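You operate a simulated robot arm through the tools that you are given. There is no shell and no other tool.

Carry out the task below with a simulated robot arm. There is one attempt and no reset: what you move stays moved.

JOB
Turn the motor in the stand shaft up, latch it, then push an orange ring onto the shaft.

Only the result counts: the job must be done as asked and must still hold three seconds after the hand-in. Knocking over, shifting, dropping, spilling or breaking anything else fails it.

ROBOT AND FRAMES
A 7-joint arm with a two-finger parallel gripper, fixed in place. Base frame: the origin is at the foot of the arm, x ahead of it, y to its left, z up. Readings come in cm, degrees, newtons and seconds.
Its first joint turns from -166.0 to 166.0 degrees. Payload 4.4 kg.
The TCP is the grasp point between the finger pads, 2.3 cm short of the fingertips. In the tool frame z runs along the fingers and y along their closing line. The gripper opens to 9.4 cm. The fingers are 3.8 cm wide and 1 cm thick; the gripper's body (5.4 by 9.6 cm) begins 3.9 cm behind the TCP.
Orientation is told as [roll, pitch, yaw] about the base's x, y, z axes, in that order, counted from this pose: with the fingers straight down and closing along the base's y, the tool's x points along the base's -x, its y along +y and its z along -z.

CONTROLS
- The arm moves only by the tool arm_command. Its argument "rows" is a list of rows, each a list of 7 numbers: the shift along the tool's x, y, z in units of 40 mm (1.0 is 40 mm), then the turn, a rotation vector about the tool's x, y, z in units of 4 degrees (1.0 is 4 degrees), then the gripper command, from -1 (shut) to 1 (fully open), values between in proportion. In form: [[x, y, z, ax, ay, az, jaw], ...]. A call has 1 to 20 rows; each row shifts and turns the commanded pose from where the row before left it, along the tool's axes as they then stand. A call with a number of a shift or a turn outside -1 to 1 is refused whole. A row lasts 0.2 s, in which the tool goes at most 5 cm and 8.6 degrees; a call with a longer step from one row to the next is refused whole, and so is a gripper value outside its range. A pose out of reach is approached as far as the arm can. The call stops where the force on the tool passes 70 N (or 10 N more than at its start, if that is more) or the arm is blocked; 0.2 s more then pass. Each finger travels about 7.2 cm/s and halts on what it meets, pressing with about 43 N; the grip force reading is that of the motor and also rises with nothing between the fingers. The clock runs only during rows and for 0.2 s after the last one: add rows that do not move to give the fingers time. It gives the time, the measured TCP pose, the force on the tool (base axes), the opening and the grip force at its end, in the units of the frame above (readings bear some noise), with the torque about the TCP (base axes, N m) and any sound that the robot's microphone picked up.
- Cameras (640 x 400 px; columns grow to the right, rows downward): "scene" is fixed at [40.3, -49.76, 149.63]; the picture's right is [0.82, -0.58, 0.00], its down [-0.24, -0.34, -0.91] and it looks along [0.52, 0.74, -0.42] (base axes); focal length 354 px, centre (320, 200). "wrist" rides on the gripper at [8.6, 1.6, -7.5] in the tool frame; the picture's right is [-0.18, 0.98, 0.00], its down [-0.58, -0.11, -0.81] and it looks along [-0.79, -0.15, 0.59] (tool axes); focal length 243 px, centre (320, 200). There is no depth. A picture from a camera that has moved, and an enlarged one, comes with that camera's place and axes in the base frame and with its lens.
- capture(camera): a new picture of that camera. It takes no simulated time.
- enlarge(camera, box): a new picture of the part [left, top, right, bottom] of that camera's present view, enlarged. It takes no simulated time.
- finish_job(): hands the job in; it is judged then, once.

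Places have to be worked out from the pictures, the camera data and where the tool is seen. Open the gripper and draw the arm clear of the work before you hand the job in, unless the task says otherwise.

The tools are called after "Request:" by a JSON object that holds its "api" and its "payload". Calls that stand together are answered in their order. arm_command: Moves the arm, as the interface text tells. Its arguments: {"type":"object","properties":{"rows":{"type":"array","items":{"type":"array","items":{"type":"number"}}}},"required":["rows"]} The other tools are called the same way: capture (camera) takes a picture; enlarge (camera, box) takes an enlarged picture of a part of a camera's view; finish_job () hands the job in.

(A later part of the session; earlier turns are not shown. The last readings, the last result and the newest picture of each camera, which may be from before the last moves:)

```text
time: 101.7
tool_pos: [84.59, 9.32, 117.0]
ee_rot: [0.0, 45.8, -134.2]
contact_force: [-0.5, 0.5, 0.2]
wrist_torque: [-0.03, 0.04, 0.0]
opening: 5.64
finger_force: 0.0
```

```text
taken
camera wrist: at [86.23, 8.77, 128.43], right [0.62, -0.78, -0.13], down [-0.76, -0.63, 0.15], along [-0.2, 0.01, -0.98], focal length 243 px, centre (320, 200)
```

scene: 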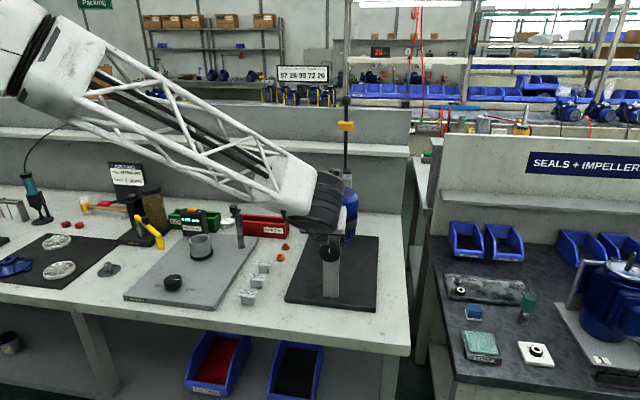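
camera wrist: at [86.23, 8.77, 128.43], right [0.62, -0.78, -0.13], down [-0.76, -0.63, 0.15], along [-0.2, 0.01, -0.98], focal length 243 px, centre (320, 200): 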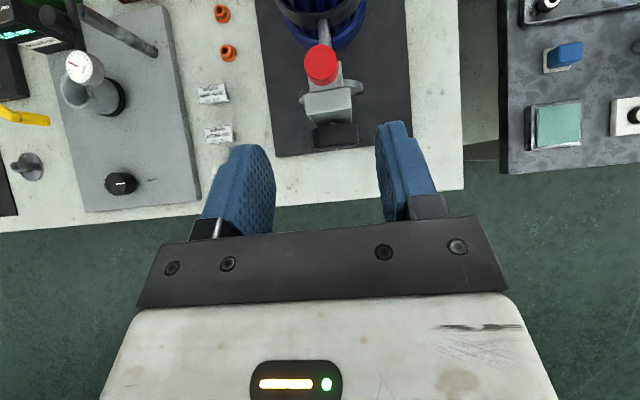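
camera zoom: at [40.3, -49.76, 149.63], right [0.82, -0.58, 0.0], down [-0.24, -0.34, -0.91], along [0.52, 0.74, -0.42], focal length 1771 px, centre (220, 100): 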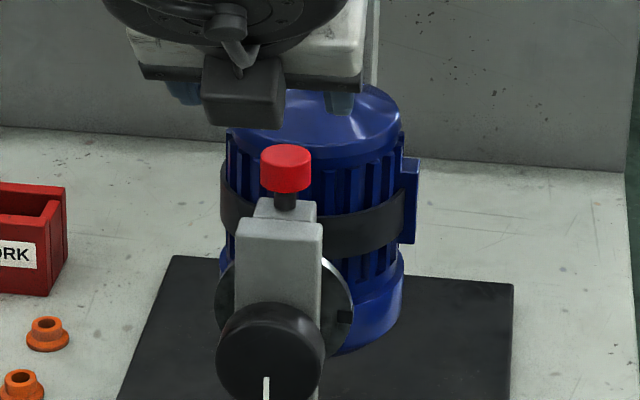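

The plunger is back at its latched height with the motor shaft up. Next: the ring. I reduce the tilt to 25°, turn the pointing azimuth to 25°, and move high over the nearer ring (≈(87.5,41)).

Request:
{"api": "arm_command", "payload": {"rows": [[0, 0, 0, 0, -0.867, 0, 0.2], [0, 0, 0, 0, -0.867, 0, 0.2], [0, 0, 0, 0, -0.867, 0, 0.2], [0, 0, 0, 0, -0.867, 0, 0.2], [0, 0, 0, 0, -0.867, 0, 0.2], [0, 0, 0, 0, -0.867, 0, 0.2], [0, 0, 0, -0.44, 0, 0.942, 0.2], [0, 0, 0, -0.44, 0, 0.942, 0.2], [0, 0, 0, -0.44, 0, 0.942, 0.2], [0, 0, 0, -0.44, 0, 0.942, 0.2], [0, 0, 0, -0.44, 0, 0.942, 0.2], [0.42, -0.86, 0.197, 0, 0, 0, 0.2], [0.42, -0.86, 0.197, 0, 0, 0, 0.2], [0.42, -0.86, 0.197, 0, 0, 0, 0.2], [0.42, -0.86, 0.197, 0, 0, 0, 0.2], [0.42, -0.86, 0.197, 0, 0, 0, 0.2], [0.42, -0.86, 0.197, 0, 0, 0, 0.2], [0.42, -0.86, 0.197, 0, 0, 0, 0.2], [0.42, -0.86, 0.197, 0, 0, 0, 0.2], [0, 0, 0, 0, 0, 0, 0.2]]}}

Request:
{"api": "capture", "payload": {"camera": "wrist"}}

Request:
{"api": "capture", "payload": {"camera": "scene"}}

```text
time: 105.8
tool_pos: [86.6, 32.83, 116.56]
ee_rot: [-0.4, 24.9, -154.5]
contact_force: [-0.2, 0.8, -0.1]
wrist_torque: [-0.02, -0.01, 0.0]
opening: 5.66
finger_force: 0.1
out of reach, approached as far as the arm can: row 17, 18, 19
```

```text
taken
camera wrist: at [91.61, 33.35, 127.09], right [0.28, -0.96, -0.08], down [-0.83, -0.28, 0.49], along [-0.49, -0.07, -0.87], focal length 243 px, centre (320, 200)
```

wrist: 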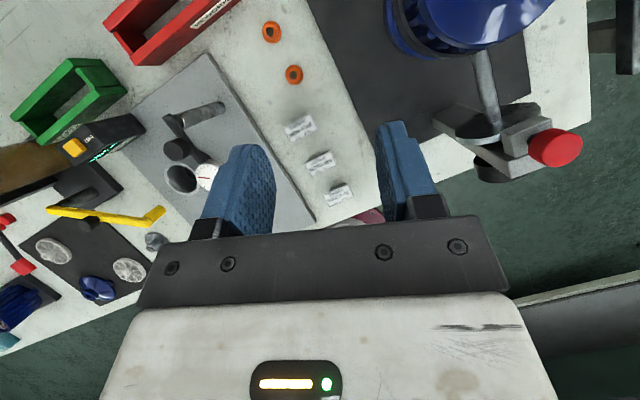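

```text
taken
```

scene: 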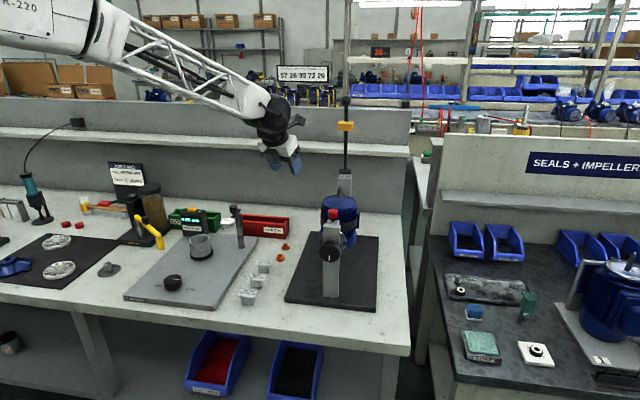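

The arm's reach is limited at this height with so little tilt (radius ~93). The shaft is at radius ~104, so I test a 50° tilt near the shaft with the empty hand, which also gives me a close view of it.

Request:
{"api": "arm_command", "payload": {"rows": [[0, 0, 0, 0, 1, 0, 0.2], [0, 0, 0, 0, 1, 0, 0.2], [0, 0, 0, 0, 1, 0, 0.2], [0, 0, 0, 0, 1, 0, 0.2], [0, 0, 0, 0, 1, 0, 0.2], [0, 0, 0, 0, 1, 0, 0.2], [0, 0, 0, 0, 0.25, 0, 0.2], [0, 0, 0, -0.7, 0, 0.59, 0.2], [0, 0, 0, -0.7, 0, 0.59, 0.2], [0, 0, 0, -0.7, 0, 0.59, 0.2], [0.414, 0.837, 0.313, 0, 0, 0, 0.2], [0.414, 0.837, 0.313, 0, 0, 0, 0.2], [0.414, 0.837, 0.313, 0, 0, 0, 0.2], [0, 0, 0, 0, 0, 0, 0.2]]}}

Request:
{"api": "capture", "payload": {"camera": "wrist"}}

```text
time: 108.8
tool_pos: [92.74, 26.66, 117.49]
ee_rot: [21.0, 48.2, -142.8]
contact_force: [-0.5, 0.4, -1.1]
wrist_torque: [0.04, -0.05, -0.08]
opening: 5.64
finger_force: 0.1
out of reach, approached as far as the arm can: row 8, 9, 10, 11, 12, 13
```

```text
taken
camera wrist: at [92.21, 27.58, 128.94], right [0.25, -0.96, 0.1], down [-0.97, -0.25, 0.04], along [-0.02, -0.1, -0.99], focal length 243 px, centre (320, 200)
```

wrist: 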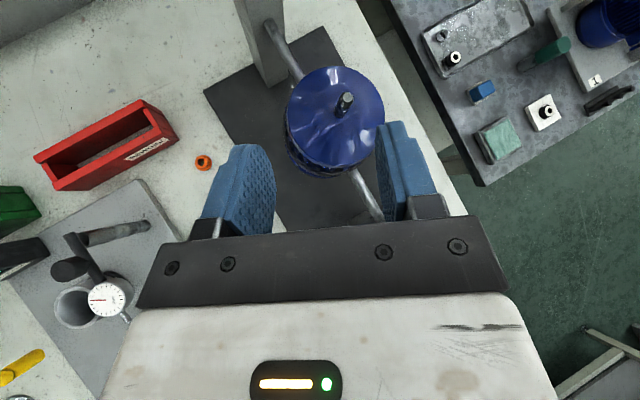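

The unreachable part came from a wrist joint limit (tool azimuth too far round relative to the roll), so I use an azimuth nearer 40° instead. I correct the orientation in place (tilt 50°, azimuth 40°, no roll).

Request:
{"api": "arm_command", "payload": {"rows": [[0, 0, 0, 0.963, 0.088, -0.062, 0.2], [0, 0, 0, 0.963, 0.088, -0.062, 0.2], [0, 0, 0, 0.963, 0.088, -0.062, 0.2], [0, 0, 0, 0.963, 0.088, -0.062, 0.2], [0, 0, 0, 0.963, 0.088, -0.062, 0.2], [0, 0, 0, 0.963, 0.088, -0.062, 0.2], [0, 0, 0, 0, 0, 0, 0.2]]}}

Request:
{"api": "capture", "payload": {"camera": "wrist"}}

```text
time: 110.5
tool_pos: [94.15, 27.18, 119.41]
ee_rot: [-11.4, 60.8, -165.6]
contact_force: [0.1, -0.2, -0.2]
wrist_torque: [0.03, 0.02, 0.02]
opening: 5.63
finger_force: 0.0
out of reach, approached as far as the arm can: row 1, 2, 3, 4
```

```text
taken
camera wrist: at [93.07, 23.69, 130.52], right [0.32, -0.91, -0.26], down [-0.95, -0.3, -0.11], along [0.03, 0.28, -0.96], focal length 243 px, centre (320, 200)
```

wrist: 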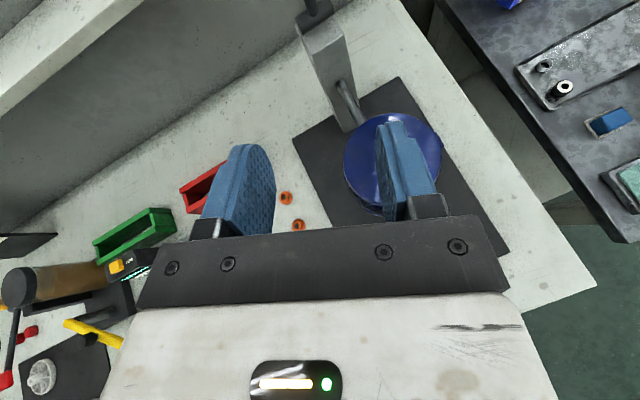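

The controller settles to whatever it reached, so I compute the correction from the measured pose to tilt 50°, azimuth 40°.

Request:
{"api": "arm_command", "payload": {"rows": [[0, 0, 0, 0.49, -0.6, -0.67, 0.2], [0, 0, 0, 0.49, -0.6, -0.67, 0.2], [0, 0, 0, 0.49, -0.6, -0.67, 0.2], [0, 0, 0, 0.49, -0.6, -0.67, 0.2], [0, 0, 0, 0.49, -0.6, -0.67, 0.2], [0, 0, 0, 0, 0, 0, 0.2]]}}

Request:
{"api": "capture", "payload": {"camera": "wrist"}}

```text
time: 111.8
tool_pos: [94.13, 27.12, 119.44]
ee_rot: [0.1, 50.1, -139.8]
contact_force: [0.8, 0.4, -0.3]
wrist_torque: [0.0, 0.0, 0.0]
opening: 5.65
finger_force: 0.1
```

```text
taken
camera wrist: at [95.03, 25.8, 131.0], right [0.54, -0.83, -0.14], down [-0.83, -0.56, 0.07], along [-0.14, 0.08, -0.99], focal length 243 px, centre (320, 200)
```

wrist: 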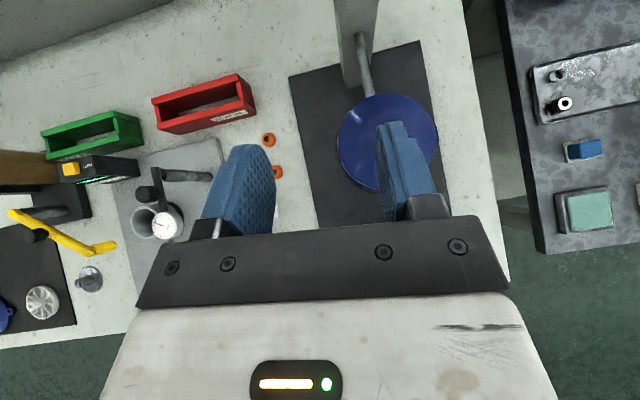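

Orientation is clean now. I shift sideways ~5 cm to line up with the shaft and look.

Request:
{"api": "arm_command", "payload": {"rows": [[0, 0.62, 0, 0, 0, 0, 0.2], [0, 0.62, 0, 0, 0, 0, 0.2], [0, 0, 0, 0, 0, 0, 0.2]]}}

Request:
{"api": "capture", "payload": {"camera": "wrist"}}

Request:
{"api": "enlarge", "payload": {"camera": "wrist", "box": [240, 40, 420, 220]}}

```text
time: 112.7
tool_pos: [97.47, 23.33, 119.57]
ee_rot: [0.2, 50.1, -139.8]
contact_force: [0.2, 0.3, 0.6]
wrist_torque: [0.0, 0.01, 0.02]
opening: 5.61
finger_force: 0.1
```

```text
taken
camera wrist: at [98.36, 21.97, 131.06], right [0.54, -0.83, -0.14], down [-0.83, -0.55, 0.07], along [-0.14, 0.08, -0.99], focal length 243 px, centre (320, 200)
```

wrist: 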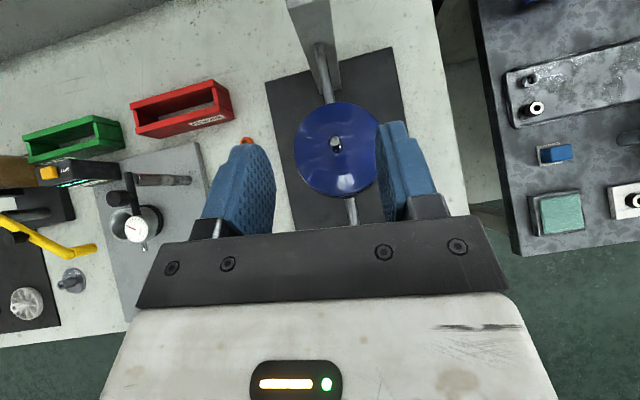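

```text
2.22 times, centred on (330, 130) of wrist
camera zoom: at [98.36, 21.97, 131.06], right [0.54, -0.83, -0.14], down [-0.83, -0.55, 0.07], along [-0.14, 0.08, -0.99], focal length 539 px, centre (298, 356)
```

zoom: 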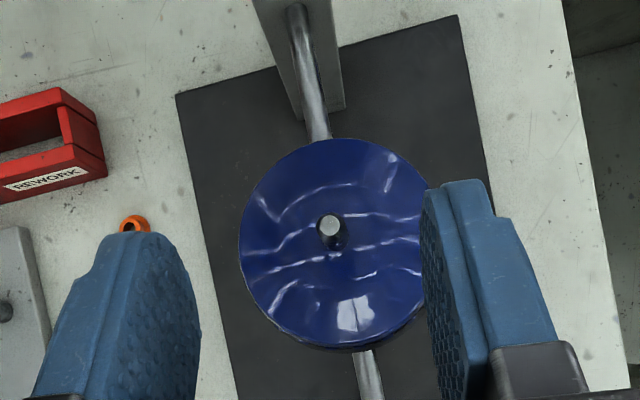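

Shaft tip ≈(100.2,25.5,109.7). I test that the arm can reach the placing pose just above the tip at this tilt.

Request:
{"api": "arm_command", "payload": {"rows": [[-0.295, 0.01, 0.733, 0, 0, 0, 0.2], [-0.295, 0.01, 0.733, 0, 0, 0, 0.2], [0, 0, 0, 0, 0, 0, 0.2]]}}

Request:
{"api": "capture", "payload": {"camera": "wrist"}}

Request:
{"api": "enlarge", "payload": {"camera": "scene", "box": [290, 140, 390, 240]}}

```text
time: 113.5
tool_pos: [99.73, 25.23, 113.79]
ee_rot: [0.1, 50.1, -139.8]
contact_force: [0.6, 0.5, -0.4]
wrist_torque: [0.01, -0.01, 0.03]
opening: 5.64
finger_force: 0.1
```

```text
taken
camera wrist: at [100.63, 23.79, 125.42], right [0.54, -0.83, -0.14], down [-0.83, -0.55, 0.07], along [-0.14, 0.08, -0.99], focal length 243 px, centre (320, 200)
```

wrist: 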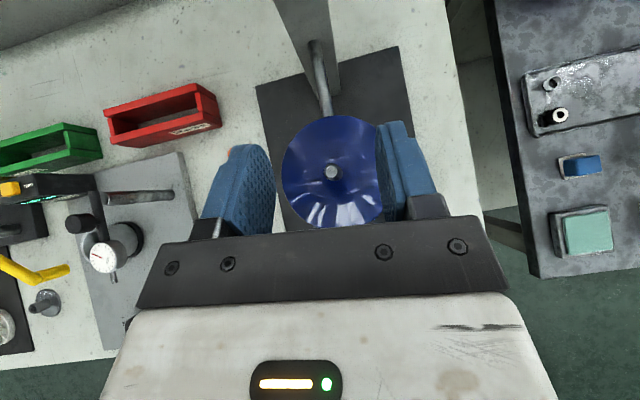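

```text
4.00 times, centred on (340, 190) of scene
camera zoom: at [40.3, -49.76, 149.63], right [0.82, -0.58, 0.0], down [-0.24, -0.34, -0.91], along [0.52, 0.74, -0.42], focal length 1417 px, centre (240, 240)
```

zoom: 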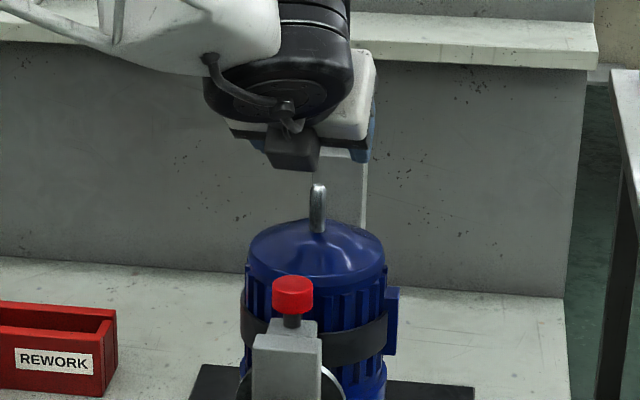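

The placing pose is reachable. Now I back off and go over the nearer ring (≈(87.7,40.9)) with the same 50° tilt, azimuth 50°.

Request:
{"api": "arm_command", "payload": {"rows": [[0, 0, -0.75, 0, 0, 0, 0.2], [0, 0, -0.75, 0, 0, 0, 0.2], [0, 0, 0, 0.96, 0, -0.8, 0.2], [0, 0, 0, 0.96, 0, -0.8, 0.2], [0.145, -0.92, 0.173, 0, 0, 0, 0.2], [0.145, -0.92, 0.173, 0, 0, 0, 0.2], [0.145, -0.92, 0.173, 0, 0, 0, 0.2], [0.145, -0.92, 0.173, 0, 0, 0, 0.2], [0.145, -0.92, 0.173, 0, 0, 0, 0.2], [-0.766, 0, 0.643, 0, 0, 0, 0.2], [-0.766, 0, 0.643, 0, 0, 0, 0.2], [-0.766, 0, 0.643, 0, 0, 0, 0.2], [0, 0, 0, 0, 0, 0, 0.2]]}}

Request:
{"api": "capture", "payload": {"camera": "wrist"}}

Request:
{"api": "capture", "payload": {"camera": "scene"}}

```text
time: 116.2
tool_pos: [85.09, 37.48, 105.79]
ee_rot: [0.1, 50.1, -129.8]
contact_force: [0.1, -0.7, 0.5]
wrist_torque: [0.01, 0.06, -0.03]
opening: 5.65
finger_force: 0.0
```

```text
taken
camera wrist: at [86.08, 36.3, 117.22], right [0.68, -0.72, -0.14], down [-0.72, -0.69, 0.07], along [-0.15, 0.05, -0.99], focal length 243 px, centre (320, 200)
```

wrist: 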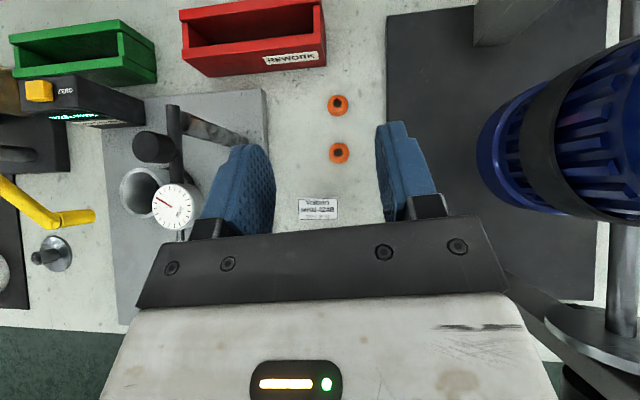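

```text
taken
```

scene: 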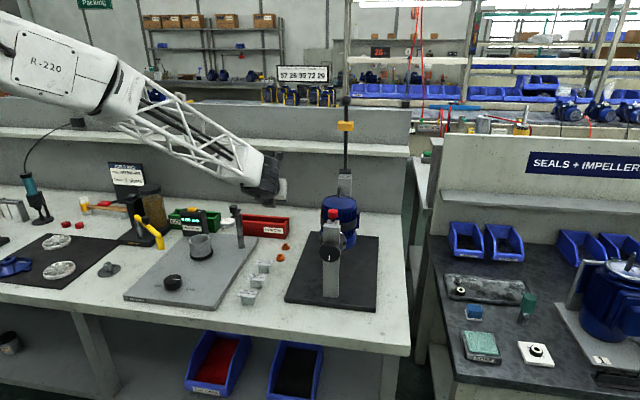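

Both rings are clear: ring 2 ≈(87.7,41.1), ring 1 ≈(92.6,46.0). The nameplate sits close behind ring 2 under where the hand body would be, so I take the farther ring 1, which has more room. Moving above it and down to z≈91.

Request:
{"api": "arm_command", "payload": {"rows": [[0.58, 0.0275, 0.693, 0, 0, 0, 0.2], [0.58, 0.0275, 0.693, 0, 0, 0, 0.2], [0.58, 0.0275, 0.693, 0, 0, 0, 0.2], [-0.72, 0, 0.6, 0, 0, 0, 0.2], [-0.72, 0, 0.6, 0, 0, 0, 0.2], [-0.72, 0, 0.6, 0, 0, 0, 0.2], [-0.72, 0, 0.6, 0, 0, 0, 0.2], [0, 0, 0, 0, 0, 0, 0.2]]}}

Request:
{"api": "capture", "payload": {"camera": "wrist"}}

Request:
{"api": "enlarge", "payload": {"camera": "scene", "box": [220, 190, 340, 290]}}

```text
time: 118.0
tool_pos: [92.0, 45.57, 90.73]
ee_rot: [0.1, 50.1, -129.9]
contact_force: [0.2, 0.2, 0.6]
wrist_torque: [0.0, -0.02, 0.03]
opening: 5.65
finger_force: 0.2
```

```text
taken
camera wrist: at [93.11, 44.48, 102.16], right [0.68, -0.72, -0.14], down [-0.72, -0.69, 0.07], along [-0.15, 0.05, -0.99], focal length 243 px, centre (320, 200)
```

wrist: 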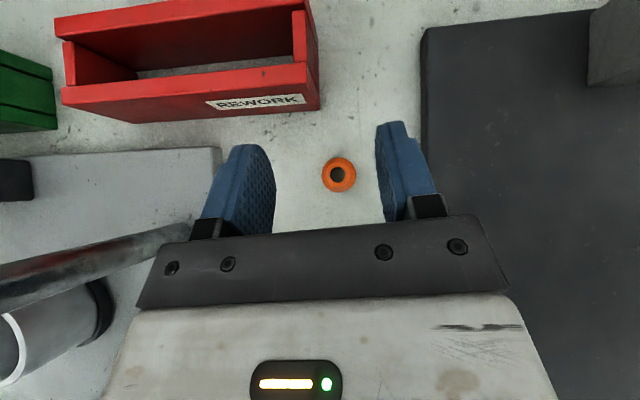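

```text
4.00 times, centred on (280, 240) of scene
camera zoom: at [40.3, -49.76, 149.63], right [0.82, -0.58, 0.0], down [-0.24, -0.34, -0.91], along [0.52, 0.74, -0.42], focal length 1417 px, centre (480, 40)
```

zoom: 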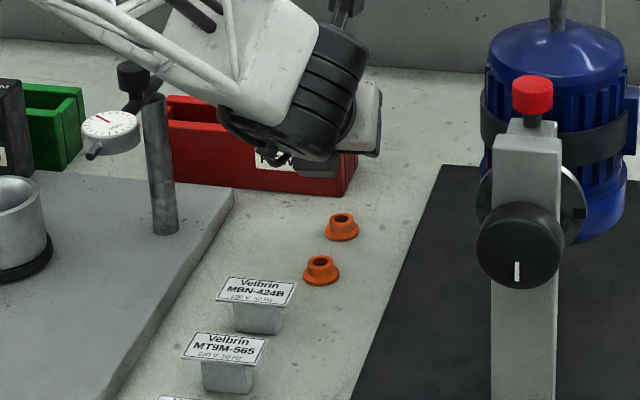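

Ring 1 is confirmed at (92.6,46.0), bore ≈1.2 cm. I go down straddling it, to just above the bench.

Request:
{"api": "arm_command", "payload": {"rows": [[-0.44, 0.015, 0.395, 0, 0, 0, 0.2], [-0.44, 0.015, 0.395, 0, 0, 0, 0.2], [-0.44, 0.015, 0.395, 0, 0, 0, 0.2], [0, 0, 0, 0, 0, 0, 0.2]]}}

Request:
{"api": "capture", "payload": {"camera": "wrist"}}

Request:
{"api": "enlarge", "payload": {"camera": "scene", "box": [250, 210, 310, 280]}}

```text
time: 119.0
tool_pos: [92.45, 45.74, 83.65]
ee_rot: [0.1, 50.1, -129.8]
contact_force: [0.1, -0.1, 0.9]
wrist_torque: [-0.01, 0.01, 0.03]
opening: 5.64
finger_force: 0.1
```

```text
taken
camera wrist: at [93.44, 44.56, 95.25], right [0.68, -0.72, -0.14], down [-0.72, -0.69, 0.07], along [-0.15, 0.05, -0.99], focal length 243 px, centre (320, 200)
```

wrist: 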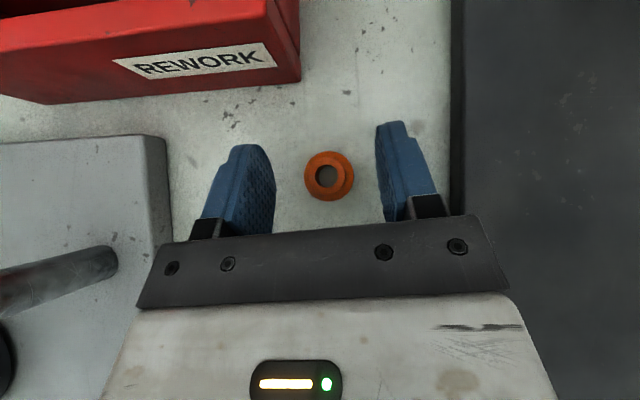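

```text
5.71 times, centred on (280, 245) of scene
camera zoom: at [40.3, -49.76, 149.63], right [0.82, -0.58, 0.0], down [-0.24, -0.34, -0.91], along [0.52, 0.74, -0.42], focal length 2024 px, centre (549, -57)
```

zoom: 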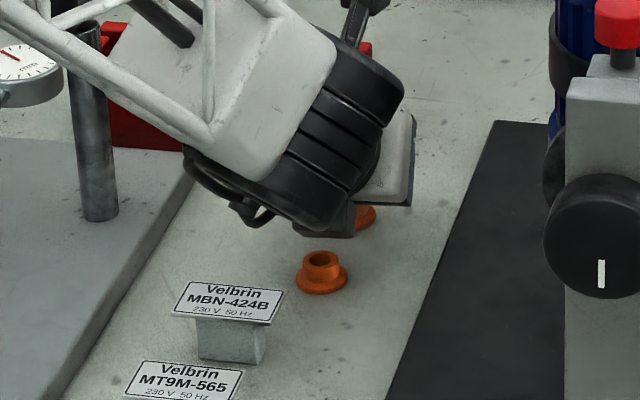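

Well centred on the ring. I step down gently until near contact with the bench.

Request:
{"api": "arm_command", "payload": {"rows": [[-0.0288, 0, 0.024, 0, 0, 0, 0.2], [-0.0288, 0, 0.024, 0, 0, 0, 0.2], [-0.0288, 0, 0.024, 0, 0, 0, 0.2], [0, 0, 0, 0, 0, 0, 0.2]]}}

```text
time: 120.0
tool_pos: [92.35, 45.67, 83.28]
ee_rot: [0.1, 50.0, -129.8]
contact_force: [0.0, 0.8, -0.3]
wrist_torque: [-0.02, -0.03, 0.0]
opening: 5.67
finger_force: 0.1
```

No contact yet; a bit lower.

Request:
{"api": "arm_command", "payload": {"rows": [[-0.0288, 0, 0.024, 0, 0, 0, 0.2], [-0.0288, 0, 0.024, 0, 0, 0, 0.2], [0, 0, 0, 0, 0, 0, 0.2]]}}

Request:
{"api": "arm_command", "payload": {"rows": [[-0.0288, 0, 0.024, 0, 0, 0, 0.2], [-0.0288, 0, 0.024, 0, 0, 0, 0.2], [0, 0, 0, 0, 0, 0, 0.2]]}}

```text
time: 120.8
tool_pos: [92.35, 45.72, 83.01]
ee_rot: [0.2, 50.1, -130.0]
contact_force: [-0.7, -0.3, 0.1]
wrist_torque: [0.02, -0.02, -0.01]
opening: 5.62
finger_force: 0.0
```

```text
time: 121.7
tool_pos: [92.41, 45.59, 82.91]
ee_rot: [0.3, 50.3, -129.8]
contact_force: [-20.3, -17.4, 37.3]
wrist_torque: [0.41, 1.36, 0.98]
opening: 5.81
finger_force: 2.5
```

Contact at TCP z≈82.9. I raise 0.2 cm and close on the ring.

Request:
{"api": "arm_command", "payload": {"rows": [[0.065, 0, -0.0545, 0, 0, 0, 0.2], [0, 0, 0, 0, 0, 0, 0.2], [0, 0, 0, 0, 0, 0, -1], [0, 0, 0, 0, 0, 0, -1], [0, 0, 0, 0, 0, 0, -1], [0, 0, 0, 0, 0, 0, -1]]}}

Request:
{"api": "capture", "payload": {"camera": "wrist"}}

```text
time: 123.0
tool_pos: [92.51, 45.66, 82.93]
ee_rot: [0.1, 50.0, -129.9]
contact_force: [-2.5, 1.9, 6.5]
wrist_torque: [0.13, 0.11, 0.02]
opening: 2.47
finger_force: 43.3
```

```text
taken
camera wrist: at [93.55, 44.47, 94.43], right [0.68, -0.72, -0.14], down [-0.72, -0.69, 0.07], along [-0.15, 0.05, -0.99], focal length 243 px, centre (320, 200)
```

wrist: 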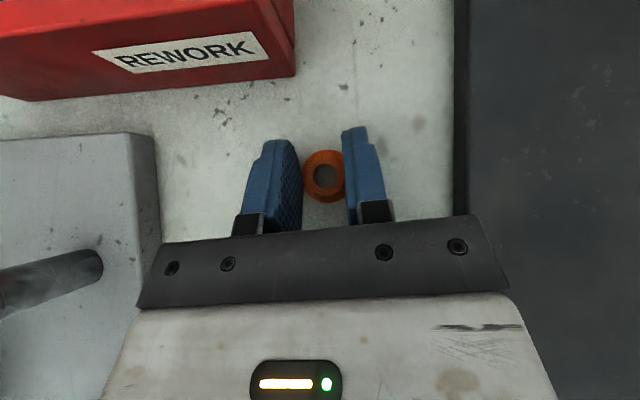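

Ring gripped (2.47 cm). I lift 4 cm and inspect.

Request:
{"api": "arm_command", "payload": {"rows": [[0.192, 0, -0.16, 0, 0, 0, -1], [0.192, 0, -0.16, 0, 0, 0, -1], [0.192, 0, -0.16, 0, 0, 0, -1], [0.192, 0, -0.16, 0, 0, 0, -1], [0, 0, 0, 0, 0, 0, -1]]}}

Request:
{"api": "enlarge", "payload": {"camera": "wrist", "box": [230, 110, 430, 240]}}

Request:
{"api": "enlarge", "payload": {"camera": "scene", "box": [250, 200, 320, 270]}}

```text
time: 124.2
tool_pos: [92.37, 45.74, 86.87]
ee_rot: [0.1, 50.2, -129.8]
contact_force: [0.6, -0.1, 0.0]
wrist_torque: [-0.01, 0.04, 0.01]
opening: 2.43
finger_force: 43.0
```

```text
3.08 times, centred on (330, 175) of wrist
camera zoom: at [93.55, 44.51, 98.49], right [0.68, -0.72, -0.14], down [-0.72, -0.69, 0.07], along [-0.15, 0.05, -0.99], focal length 746 px, centre (289, 277)
```

zoom: 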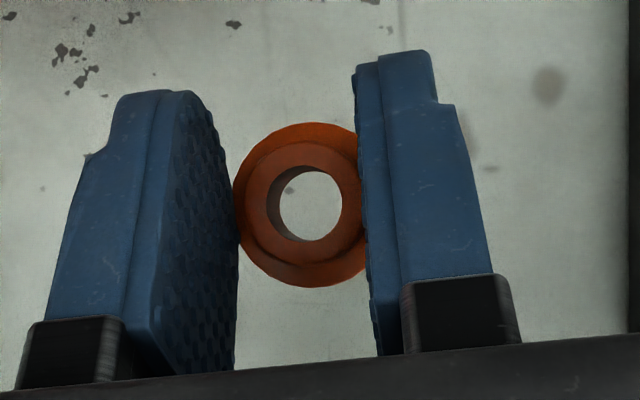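

```text
5.71 times, centred on (285, 235) of scene
camera zoom: at [40.3, -49.76, 149.63], right [0.82, -0.58, 0.0], down [-0.24, -0.34, -0.91], along [0.52, 0.74, -0.42], focal length 2024 px, centre (520, 0)
```

zoom: 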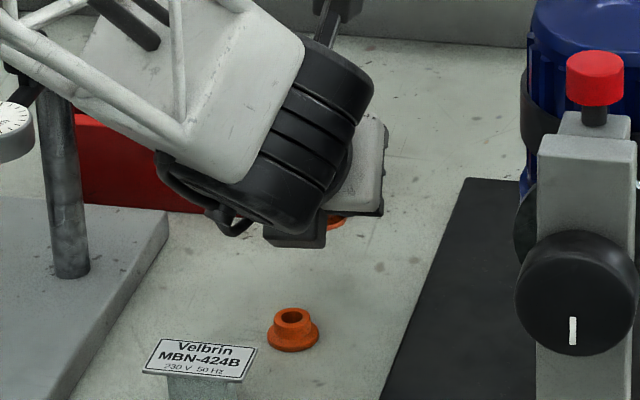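

The ring is held by its flange, nearly level, and ring 2 is undisturbed. I carry it up and back, then over toward the shaft, retracing the clear path.

Request:
{"api": "arm_command", "payload": {"rows": [[0.62, 0, -0.52, 0, 0, 0, -1], [0.62, 0, -0.52, 0, 0, 0, -1], [0.62, 0, -0.52, 0, 0, 0, -1], [0.62, 0, -0.52, 0, 0, 0, -1], [-0.435, -0.02, -0.52, 0, 0, 0, -1], [-0.435, -0.02, -0.52, 0, 0, 0, -1], [-0.435, -0.02, -0.52, 0, 0, 0, -1], [-0.435, -0.02, -0.52, 0, 0, 0, -1], [0.62, 0, -0.52, 0, 0, 0, -1], [0.62, 0, -0.52, 0, 0, 0, -1], [0.62, 0, -0.52, 0, 0, 0, -1], [0.62, 0, -0.52, 0, 0, 0, -1], [0.62, 0, -0.52, 0, 0, 0, -1], [0.62, 0, -0.52, 0, 0, 0, -1], [0, 0, 0, 0, 0, 0, -1]]}}

Request:
{"api": "enlarge", "payload": {"camera": "wrist", "box": [230, 110, 430, 240]}}

Request:
{"api": "capture", "payload": {"camera": "scene"}}

```text
time: 127.5
tool_pos: [85.24, 37.66, 119.39]
ee_rot: [0.2, 50.0, -130.0]
contact_force: [0.2, 0.2, 0.4]
wrist_torque: [-0.04, -0.01, -0.02]
opening: 2.69
finger_force: 42.9
```

```text
3.08 times, centred on (330, 175) of wrist
camera zoom: at [86.29, 36.54, 130.89], right [0.68, -0.72, -0.14], down [-0.72, -0.69, 0.07], along [-0.15, 0.05, -0.99], focal length 746 px, centre (289, 277)
```

zoom: 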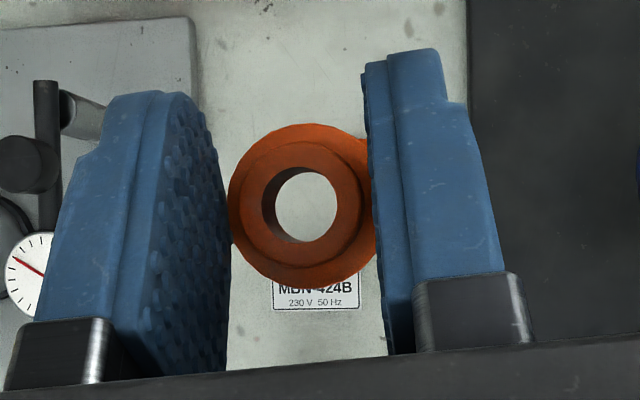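

```text
taken
```

scene: 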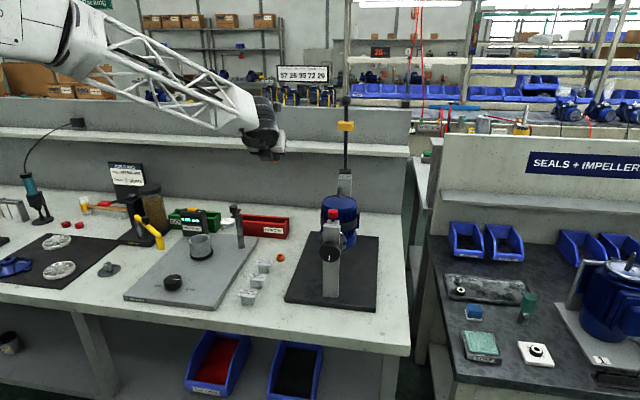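

Ring has settled into the pads (2.69 cm) and is near level. I carry it over toward the shaft and turn the azimuth back to 40°.

Request:
{"api": "arm_command", "payload": {"rows": [[-0.104, 0.657, -0.124, 0, 0, 0, -1], [-0.104, 0.657, -0.124, 0, 0, 0, -1], [-0.104, 0.657, -0.124, 0, 0, 0, -1], [-0.104, 0.657, -0.124, 0, 0, 0, -1], [-0.104, 0.657, -0.124, 0, 0, 0, -1], [-0.104, 0.657, -0.124, 0, 0, 0, -1], [-0.104, 0.657, -0.124, 0, 0, 0, -1], [0, 0, 0, -0.64, 0, 0.535, -1], [0, 0, 0, -0.64, 0, 0.535, -1], [0, 0, 0, -0.64, 0, 0.535, -1], [0, 0, 0, 0, 0, 0, -1]]}}

Request:
{"api": "capture", "payload": {"camera": "wrist"}}

Request:
{"api": "enlarge", "payload": {"camera": "scene", "box": [290, 120, 390, 220]}}

```text
time: 129.8
tool_pos: [96.37, 22.3, 119.42]
ee_rot: [0.0, 50.1, -139.9]
contact_force: [0.4, 0.2, -0.8]
wrist_torque: [0.0, -0.01, -0.02]
opening: 2.69
finger_force: 42.7
```

```text
taken
camera wrist: at [97.3, 20.87, 130.84], right [0.54, -0.83, -0.14], down [-0.83, -0.55, 0.07], along [-0.14, 0.08, -0.99], focal length 243 px, centre (320, 200)
```

wrist: 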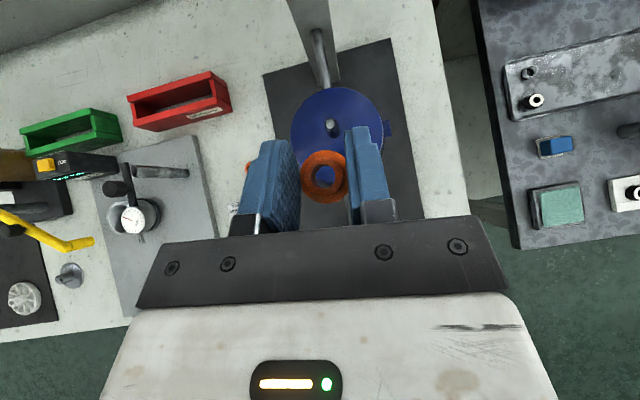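

```text
4.00 times, centred on (340, 170) of scene
camera zoom: at [40.3, -49.76, 149.63], right [0.82, -0.58, 0.0], down [-0.24, -0.34, -0.91], along [0.52, 0.74, -0.42], focal length 1417 px, centre (240, 320)
```

zoom: 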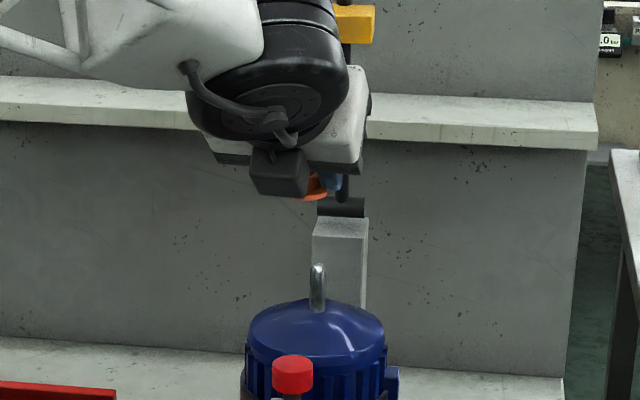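

Now I move the ring to just above the shaft tip.

Request:
{"api": "arm_command", "payload": {"rows": [[0, 0.023, 0.5, 0, 0, 0, -1], [0, 0.023, 0.5, 0, 0, 0, -1], [0, 0.023, 0.5, 0, 0, 0, -1], [0, 0, 0, 0, 0, 0, -1]]}}

Request:
{"api": "enlarge", "payload": {"camera": "wrist", "box": [230, 90, 430, 240]}}

Request:
{"api": "enlarge", "payload": {"camera": "scene", "box": [310, 150, 370, 210]}}

```text
time: 130.8
tool_pos: [100.34, 25.2, 115.52]
ee_rot: [0.0, 50.1, -139.8]
contact_force: [0.5, -0.2, 1.0]
wrist_torque: [0.02, -0.03, -0.01]
opening: 2.69
finger_force: 43.1
```

```text
2.67 times, centred on (330, 165) of wrist
camera zoom: at [101.09, 23.76, 127.05], right [0.54, -0.83, -0.14], down [-0.83, -0.55, 0.07], along [-0.14, 0.08, -0.99], focal length 647 px, centre (293, 293)
```

zoom: 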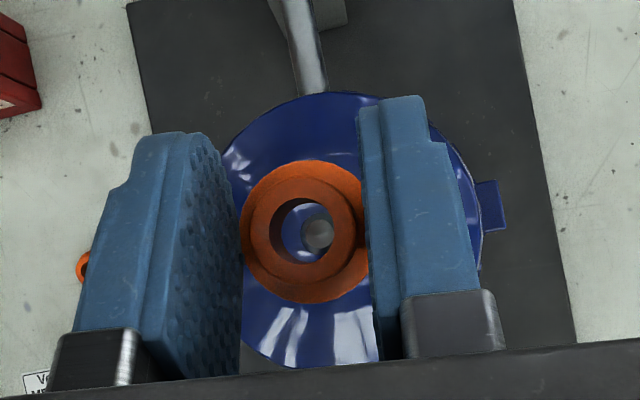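

```text
6.67 times, centred on (340, 180) of scene
camera zoom: at [40.3, -49.76, 149.63], right [0.82, -0.58, 0.0], down [-0.24, -0.34, -0.91], along [0.52, 0.74, -0.42], focal length 2361 px, centre (187, 333)
```

zoom: 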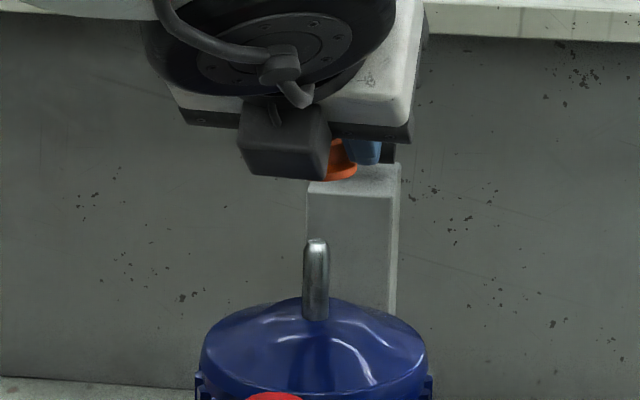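

The shaft tip shows through the bore; comparing both cameras the ring is ~0.2 cm too far right. I correct that and come down 2.4 cm to just over the tip.

Request:
{"api": "arm_command", "payload": {"rows": [[0, -0.055, 0, 0, 0, 0, -1], [-0.153, 0, 0.128, 0, 0, 0, -1], [-0.153, 0, 0.128, 0, 0, 0, -1], [-0.153, 0, 0.128, 0, 0, 0, -1], [0, 0, 0, 0, 0, 0, -1]]}}

Request:
{"api": "enlarge", "payload": {"camera": "wrist", "box": [230, 90, 430, 240]}}

Request:
{"api": "enlarge", "payload": {"camera": "scene", "box": [320, 165, 360, 205]}}

```text
time: 132.1
tool_pos: [99.89, 25.26, 113.23]
ee_rot: [0.1, 50.1, -140.0]
contact_force: [-1.5, 0.7, -0.2]
wrist_torque: [-0.02, 0.0, -0.04]
opening: 2.7
finger_force: 43.0
```

```text
2.67 times, centred on (330, 165) of wrist
camera zoom: at [100.85, 23.81, 124.66], right [0.54, -0.83, -0.14], down [-0.83, -0.55, 0.07], along [-0.14, 0.08, -0.99], focal length 647 px, centre (293, 293)
```

zoom: 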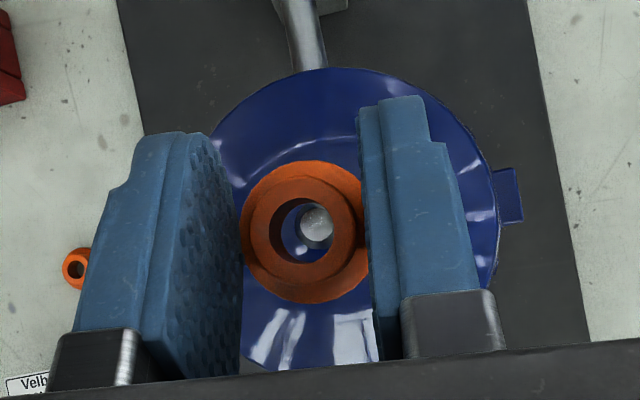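

```text
10.00 times, centred on (340, 185) of scene
camera zoom: at [40.3, -49.76, 149.63], right [0.82, -0.58, 0.0], down [-0.24, -0.34, -0.91], along [0.52, 0.74, -0.42], focal length 3542 px, centre (120, 350)
```

zoom: 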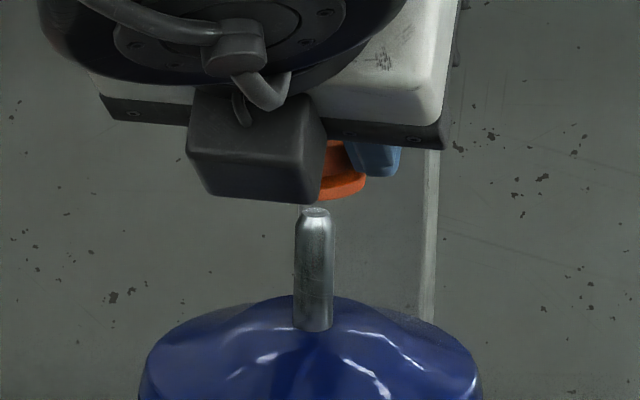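

Aligned within ~1 mm in both views; flange bottom is ~1.1 cm above the tip. I lower in 0.2 cm steps.

Request:
{"api": "arm_command", "payload": {"rows": [[-0.03, 0, 0.0416, 0, 0, 0, -1], [-0.0384, 0, 0.032, 0, 0, 0, -1], [-0.0384, 0, 0.032, 0, 0, 0, -1], [-0.0384, 0, 0.032, 0, 0, 0, -1], [-0.0384, 0, 0.032, 0, 0, 0, -1], [-0.0384, 0, 0.032, 0, 0, 0, -1], [0, 0, 0, 0, 0, 0, -1]]}}

Request:
{"api": "enlarge", "payload": {"camera": "wrist", "box": [230, 90, 430, 240]}}

Request:
{"api": "enlarge", "payload": {"camera": "scene", "box": [320, 165, 360, 205]}}

```text
time: 133.7
tool_pos: [100.03, 25.28, 111.96]
ee_rot: [0.1, 50.1, -139.9]
contact_force: [0.2, 0.4, -0.9]
wrist_torque: [0.0, -0.01, 0.0]
opening: 2.66
finger_force: 42.6
```

```text
2.67 times, centred on (330, 165) of wrist
camera zoom: at [100.88, 23.86, 123.43], right [0.54, -0.83, -0.14], down [-0.83, -0.55, 0.07], along [-0.14, 0.08, -0.99], focal length 647 px, centre (293, 293)
```

zoom: 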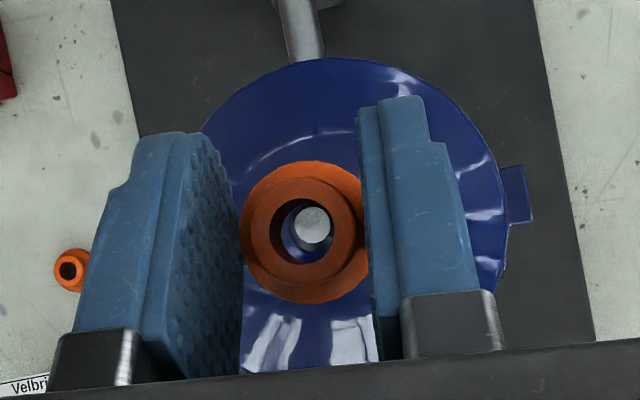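

```text
10.00 times, centred on (340, 185) of scene
camera zoom: at [40.3, -49.76, 149.63], right [0.82, -0.58, 0.0], down [-0.24, -0.34, -0.91], along [0.52, 0.74, -0.42], focal length 3542 px, centre (120, 350)
```

zoom: 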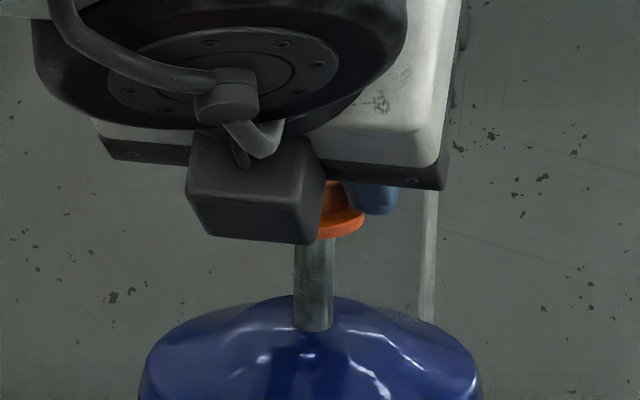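

Flange is at tip level and the tip shows slightly forward/right inside the bore. I nudge 1.2 mm forward and 0.8 mm right and lower further with force watch.

Request:
{"api": "arm_command", "payload": {"rows": [[0.0192, 0.02, 0.023, 0, 0, 0, -1], [-0.0384, 0, 0.032, 0, 0, 0, -1], [-0.0384, 0, 0.032, 0, 0, 0, -1], [0, 0, 0, 0, 0, 0, -1]]}}

Request:
{"api": "enlarge", "payload": {"camera": "wrist", "box": [230, 90, 430, 240]}}

Request:
{"api": "enlarge", "payload": {"camera": "scene", "box": [320, 165, 360, 205]}}

```text
time: 134.7
tool_pos: [100.04, 25.29, 111.56]
ee_rot: [0.1, 50.1, -139.9]
contact_force: [-0.8, -0.2, -0.6]
wrist_torque: [-0.02, 0.02, 0.02]
opening: 2.67
finger_force: 43.6
```

```text
2.67 times, centred on (330, 165) of wrist
camera zoom: at [101.04, 23.91, 123.05], right [0.54, -0.83, -0.14], down [-0.83, -0.55, 0.07], along [-0.14, 0.08, -0.99], focal length 647 px, centre (293, 293)
```

zoom: 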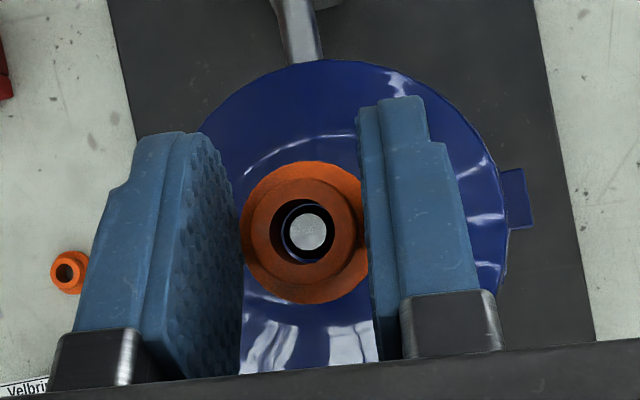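

```text
10.00 times, centred on (340, 185) of scene
camera zoom: at [40.3, -49.76, 149.63], right [0.82, -0.58, 0.0], down [-0.24, -0.34, -0.91], along [0.52, 0.74, -0.42], focal length 3542 px, centre (120, 350)
```

zoom: 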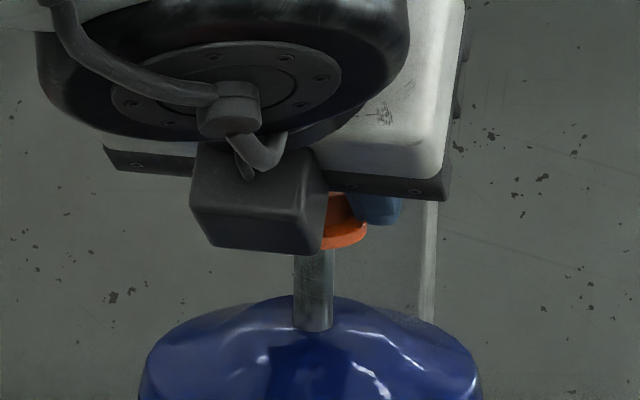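

The tip is centred in the bore and no force; I continue down.

Request:
{"api": "arm_command", "payload": {"rows": [[-0.0384, 0, 0.032, 0, 0, 0, -1], [-0.0384, 0, 0.032, 0, 0, 0, -1], [-0.0384, 0, 0.032, 0, 0, 0, -1], [-0.0384, 0, 0.032, 0, 0, 0, -1], [0, 0, 0, 0, 0, 0, -1]]}}

Request:
{"api": "enlarge", "payload": {"camera": "wrist", "box": [230, 90, 430, 240]}}

Request:
{"api": "enlarge", "payload": {"camera": "scene", "box": [320, 165, 360, 205]}}

```text
time: 135.8
tool_pos: [100.15, 25.26, 110.82]
ee_rot: [0.1, 50.1, -139.9]
contact_force: [-0.6, 0.4, -0.6]
wrist_torque: [-0.03, -0.02, 0.0]
opening: 2.68
finger_force: 42.0
```

```text
2.67 times, centred on (330, 165) of wrist
camera zoom: at [101.04, 23.86, 122.29], right [0.54, -0.83, -0.14], down [-0.83, -0.55, 0.07], along [-0.14, 0.08, -0.99], focal length 647 px, centre (293, 293)
```

zoom: 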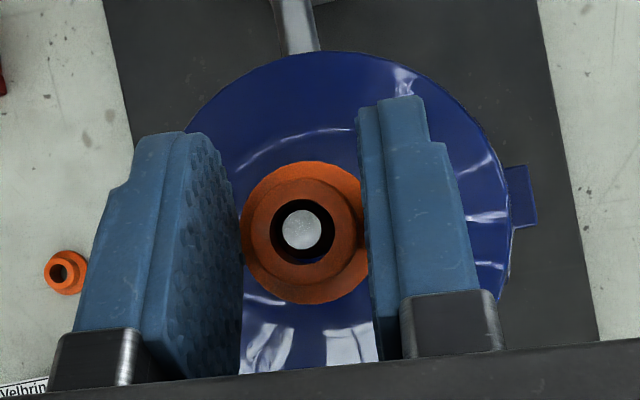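

```text
10.00 times, centred on (340, 185) of scene
camera zoom: at [40.3, -49.76, 149.63], right [0.82, -0.58, 0.0], down [-0.24, -0.34, -0.91], along [0.52, 0.74, -0.42], focal length 3542 px, centre (120, 350)
```

zoom: 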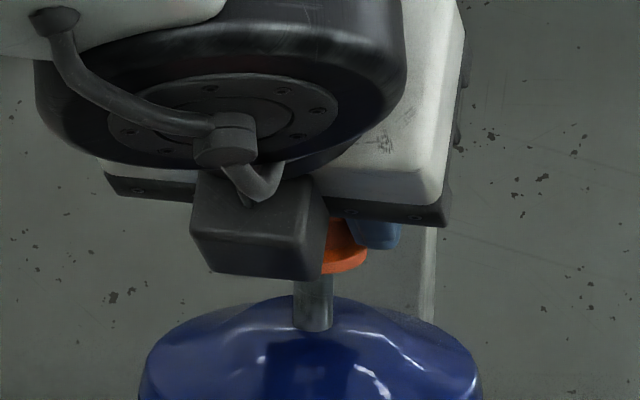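

Sliding freely along the shaft. I keep lowering to find where it resists.

Request:
{"api": "arm_command", "payload": {"rows": [[-0.0384, 0, 0.032, 0, 0, 0, -1], [-0.0384, 0, 0.032, 0, 0, 0, -1], [-0.0384, 0, 0.032, 0, 0, 0, -1], [-0.0384, 0, 0.032, 0, 0, 0, -1], [0, 0, 0, 0, 0, 0, -1]]}}

Request:
{"api": "enlarge", "payload": {"camera": "wrist", "box": [230, 90, 430, 240]}}

Request:
{"api": "enlarge", "payload": {"camera": "scene", "box": [320, 165, 360, 205]}}

```text
time: 137.1
tool_pos: [100.18, 25.2, 109.97]
ee_rot: [0.1, 50.1, -139.8]
contact_force: [1.2, 0.1, 0.1]
wrist_torque: [0.01, 0.01, 0.02]
opening: 2.65
finger_force: 42.3
```

```text
2.67 times, centred on (330, 165) of wrist
camera zoom: at [101.0, 23.91, 121.46], right [0.54, -0.83, -0.14], down [-0.83, -0.55, 0.07], along [-0.14, 0.08, -0.99], focal length 647 px, centre (293, 293)
```

zoom: 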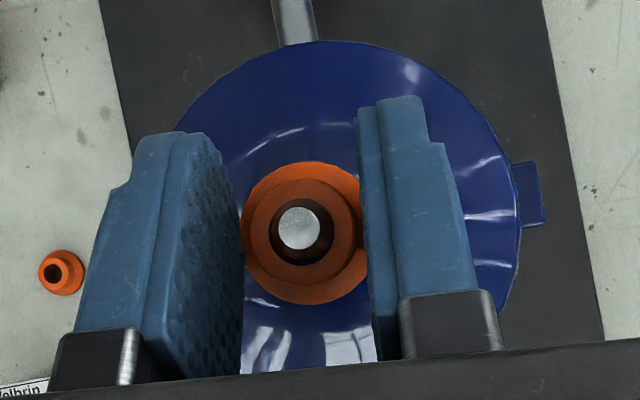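

```text
10.00 times, centred on (340, 185) of scene
camera zoom: at [40.3, -49.76, 149.63], right [0.82, -0.58, 0.0], down [-0.24, -0.34, -0.91], along [0.52, 0.74, -0.42], focal length 3542 px, centre (120, 350)
```

zoom: 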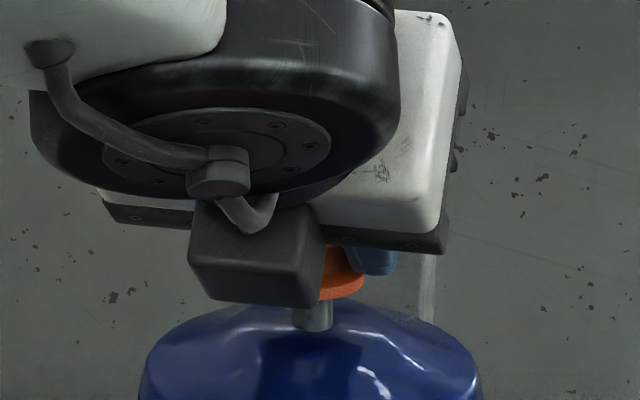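

Flange is ~1 cm above the motor face. Continuing down.

Request:
{"api": "arm_command", "payload": {"rows": [[-0.0384, 0, 0.032, 0, 0, 0, -1], [-0.0384, 0, 0.032, 0, 0, 0, -1], [-0.0384, 0, 0.032, 0, 0, 0, -1], [0, 0, 0, 0, 0, 0, -1]]}}

Request:
{"api": "arm_command", "payload": {"rows": [[-0.0384, 0, 0.032, 0, 0, 0, -1], [-0.0384, 0, 0.032, 0, 0, 0, -1], [0, 0, 0, 0, 0, 0, -1]]}}

Request:
{"api": "enlarge", "payload": {"camera": "wrist", "box": [230, 90, 430, 240]}}

Request:
{"api": "enlarge", "payload": {"camera": "scene", "box": [320, 165, 360, 205]}}

```text
time: 138.1
tool_pos: [100.15, 25.24, 109.35]
ee_rot: [0.1, 50.1, -139.9]
contact_force: [3.1, -0.6, -1.1]
wrist_torque: [-0.02, -0.08, -0.01]
opening: 2.65
finger_force: 42.9
```

```text
time: 138.8
tool_pos: [100.17, 25.36, 108.99]
ee_rot: [0.1, 50.1, -139.8]
contact_force: [2.5, 0.4, 3.6]
wrist_torque: [0.01, -0.09, 0.03]
opening: 2.65
finger_force: 43.0
```

```text
2.67 times, centred on (330, 165) of wrist
camera zoom: at [101.04, 23.92, 120.48], right [0.54, -0.83, -0.14], down [-0.83, -0.55, 0.07], along [-0.14, 0.08, -0.99], focal length 647 px, centre (293, 293)
```

zoom: 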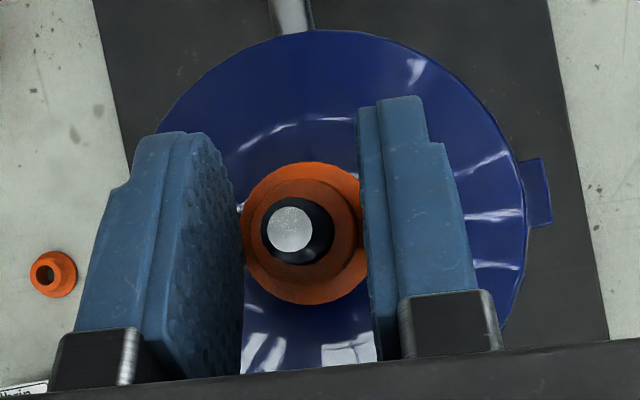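

```text
10.00 times, centred on (340, 185) of scene
camera zoom: at [40.3, -49.76, 149.63], right [0.82, -0.58, 0.0], down [-0.24, -0.34, -0.91], along [0.52, 0.74, -0.42], focal length 3542 px, centre (120, 350)
```

zoom: 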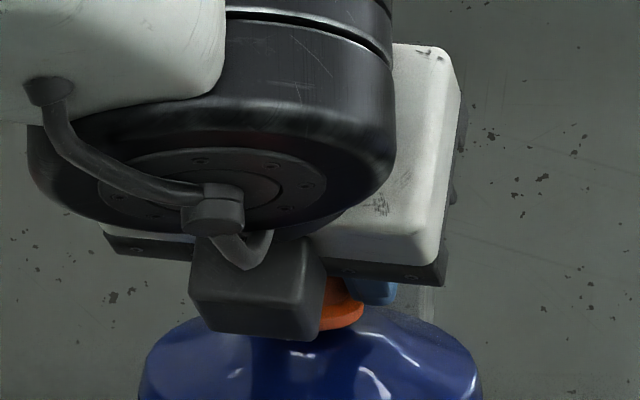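

Contact is beginning (3.6 N). I push a bit further to see whether it's the seat or a tight fit.

Request:
{"api": "arm_command", "payload": {"rows": [[-0.0384, 0, 0.032, 0, 0, 0, -1], [-0.0288, 0, 0.024, 0, 0, 0, -1], [0, 0, 0, 0, 0, 0, -1]]}}

Request:
{"api": "enlarge", "payload": {"camera": "scene", "box": [320, 165, 360, 205]}}

Request:
{"api": "enlarge", "payload": {"camera": "wrist", "box": [230, 90, 430, 240]}}

```text
time: 139.7
tool_pos: [100.06, 25.26, 108.52]
ee_rot: [0.1, 50.2, -139.8]
contact_force: [-0.3, 0.3, 6.7]
wrist_torque: [0.09, 0.06, 0.06]
opening: 2.62
finger_force: 42.8
```

```text
10.00 times, centred on (340, 185) of scene
camera zoom: at [40.3, -49.76, 149.63], right [0.82, -0.58, 0.0], down [-0.24, -0.34, -0.91], along [0.52, 0.74, -0.42], focal length 3542 px, centre (120, 350)
```

zoom: 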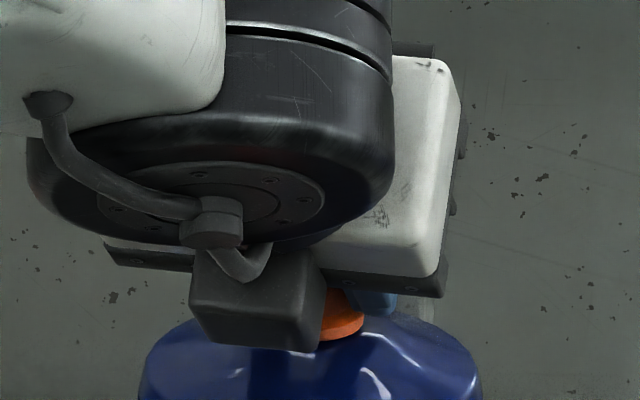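

```text
2.67 times, centred on (330, 165) of wrist
camera zoom: at [101.05, 23.92, 120.13], right [0.54, -0.83, -0.14], down [-0.83, -0.55, 0.07], along [-0.14, 0.08, -0.99], focal length 647 px, centre (293, 293)
```

zoom: 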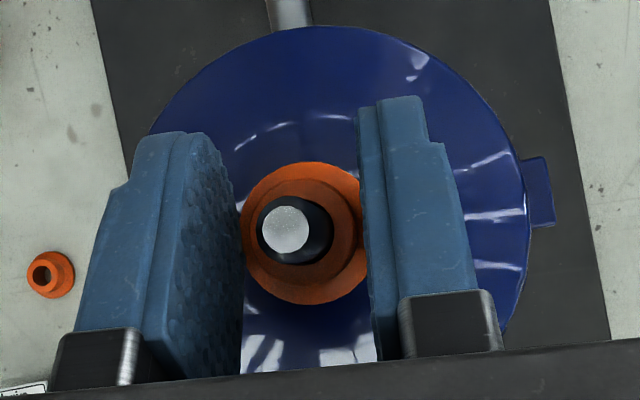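

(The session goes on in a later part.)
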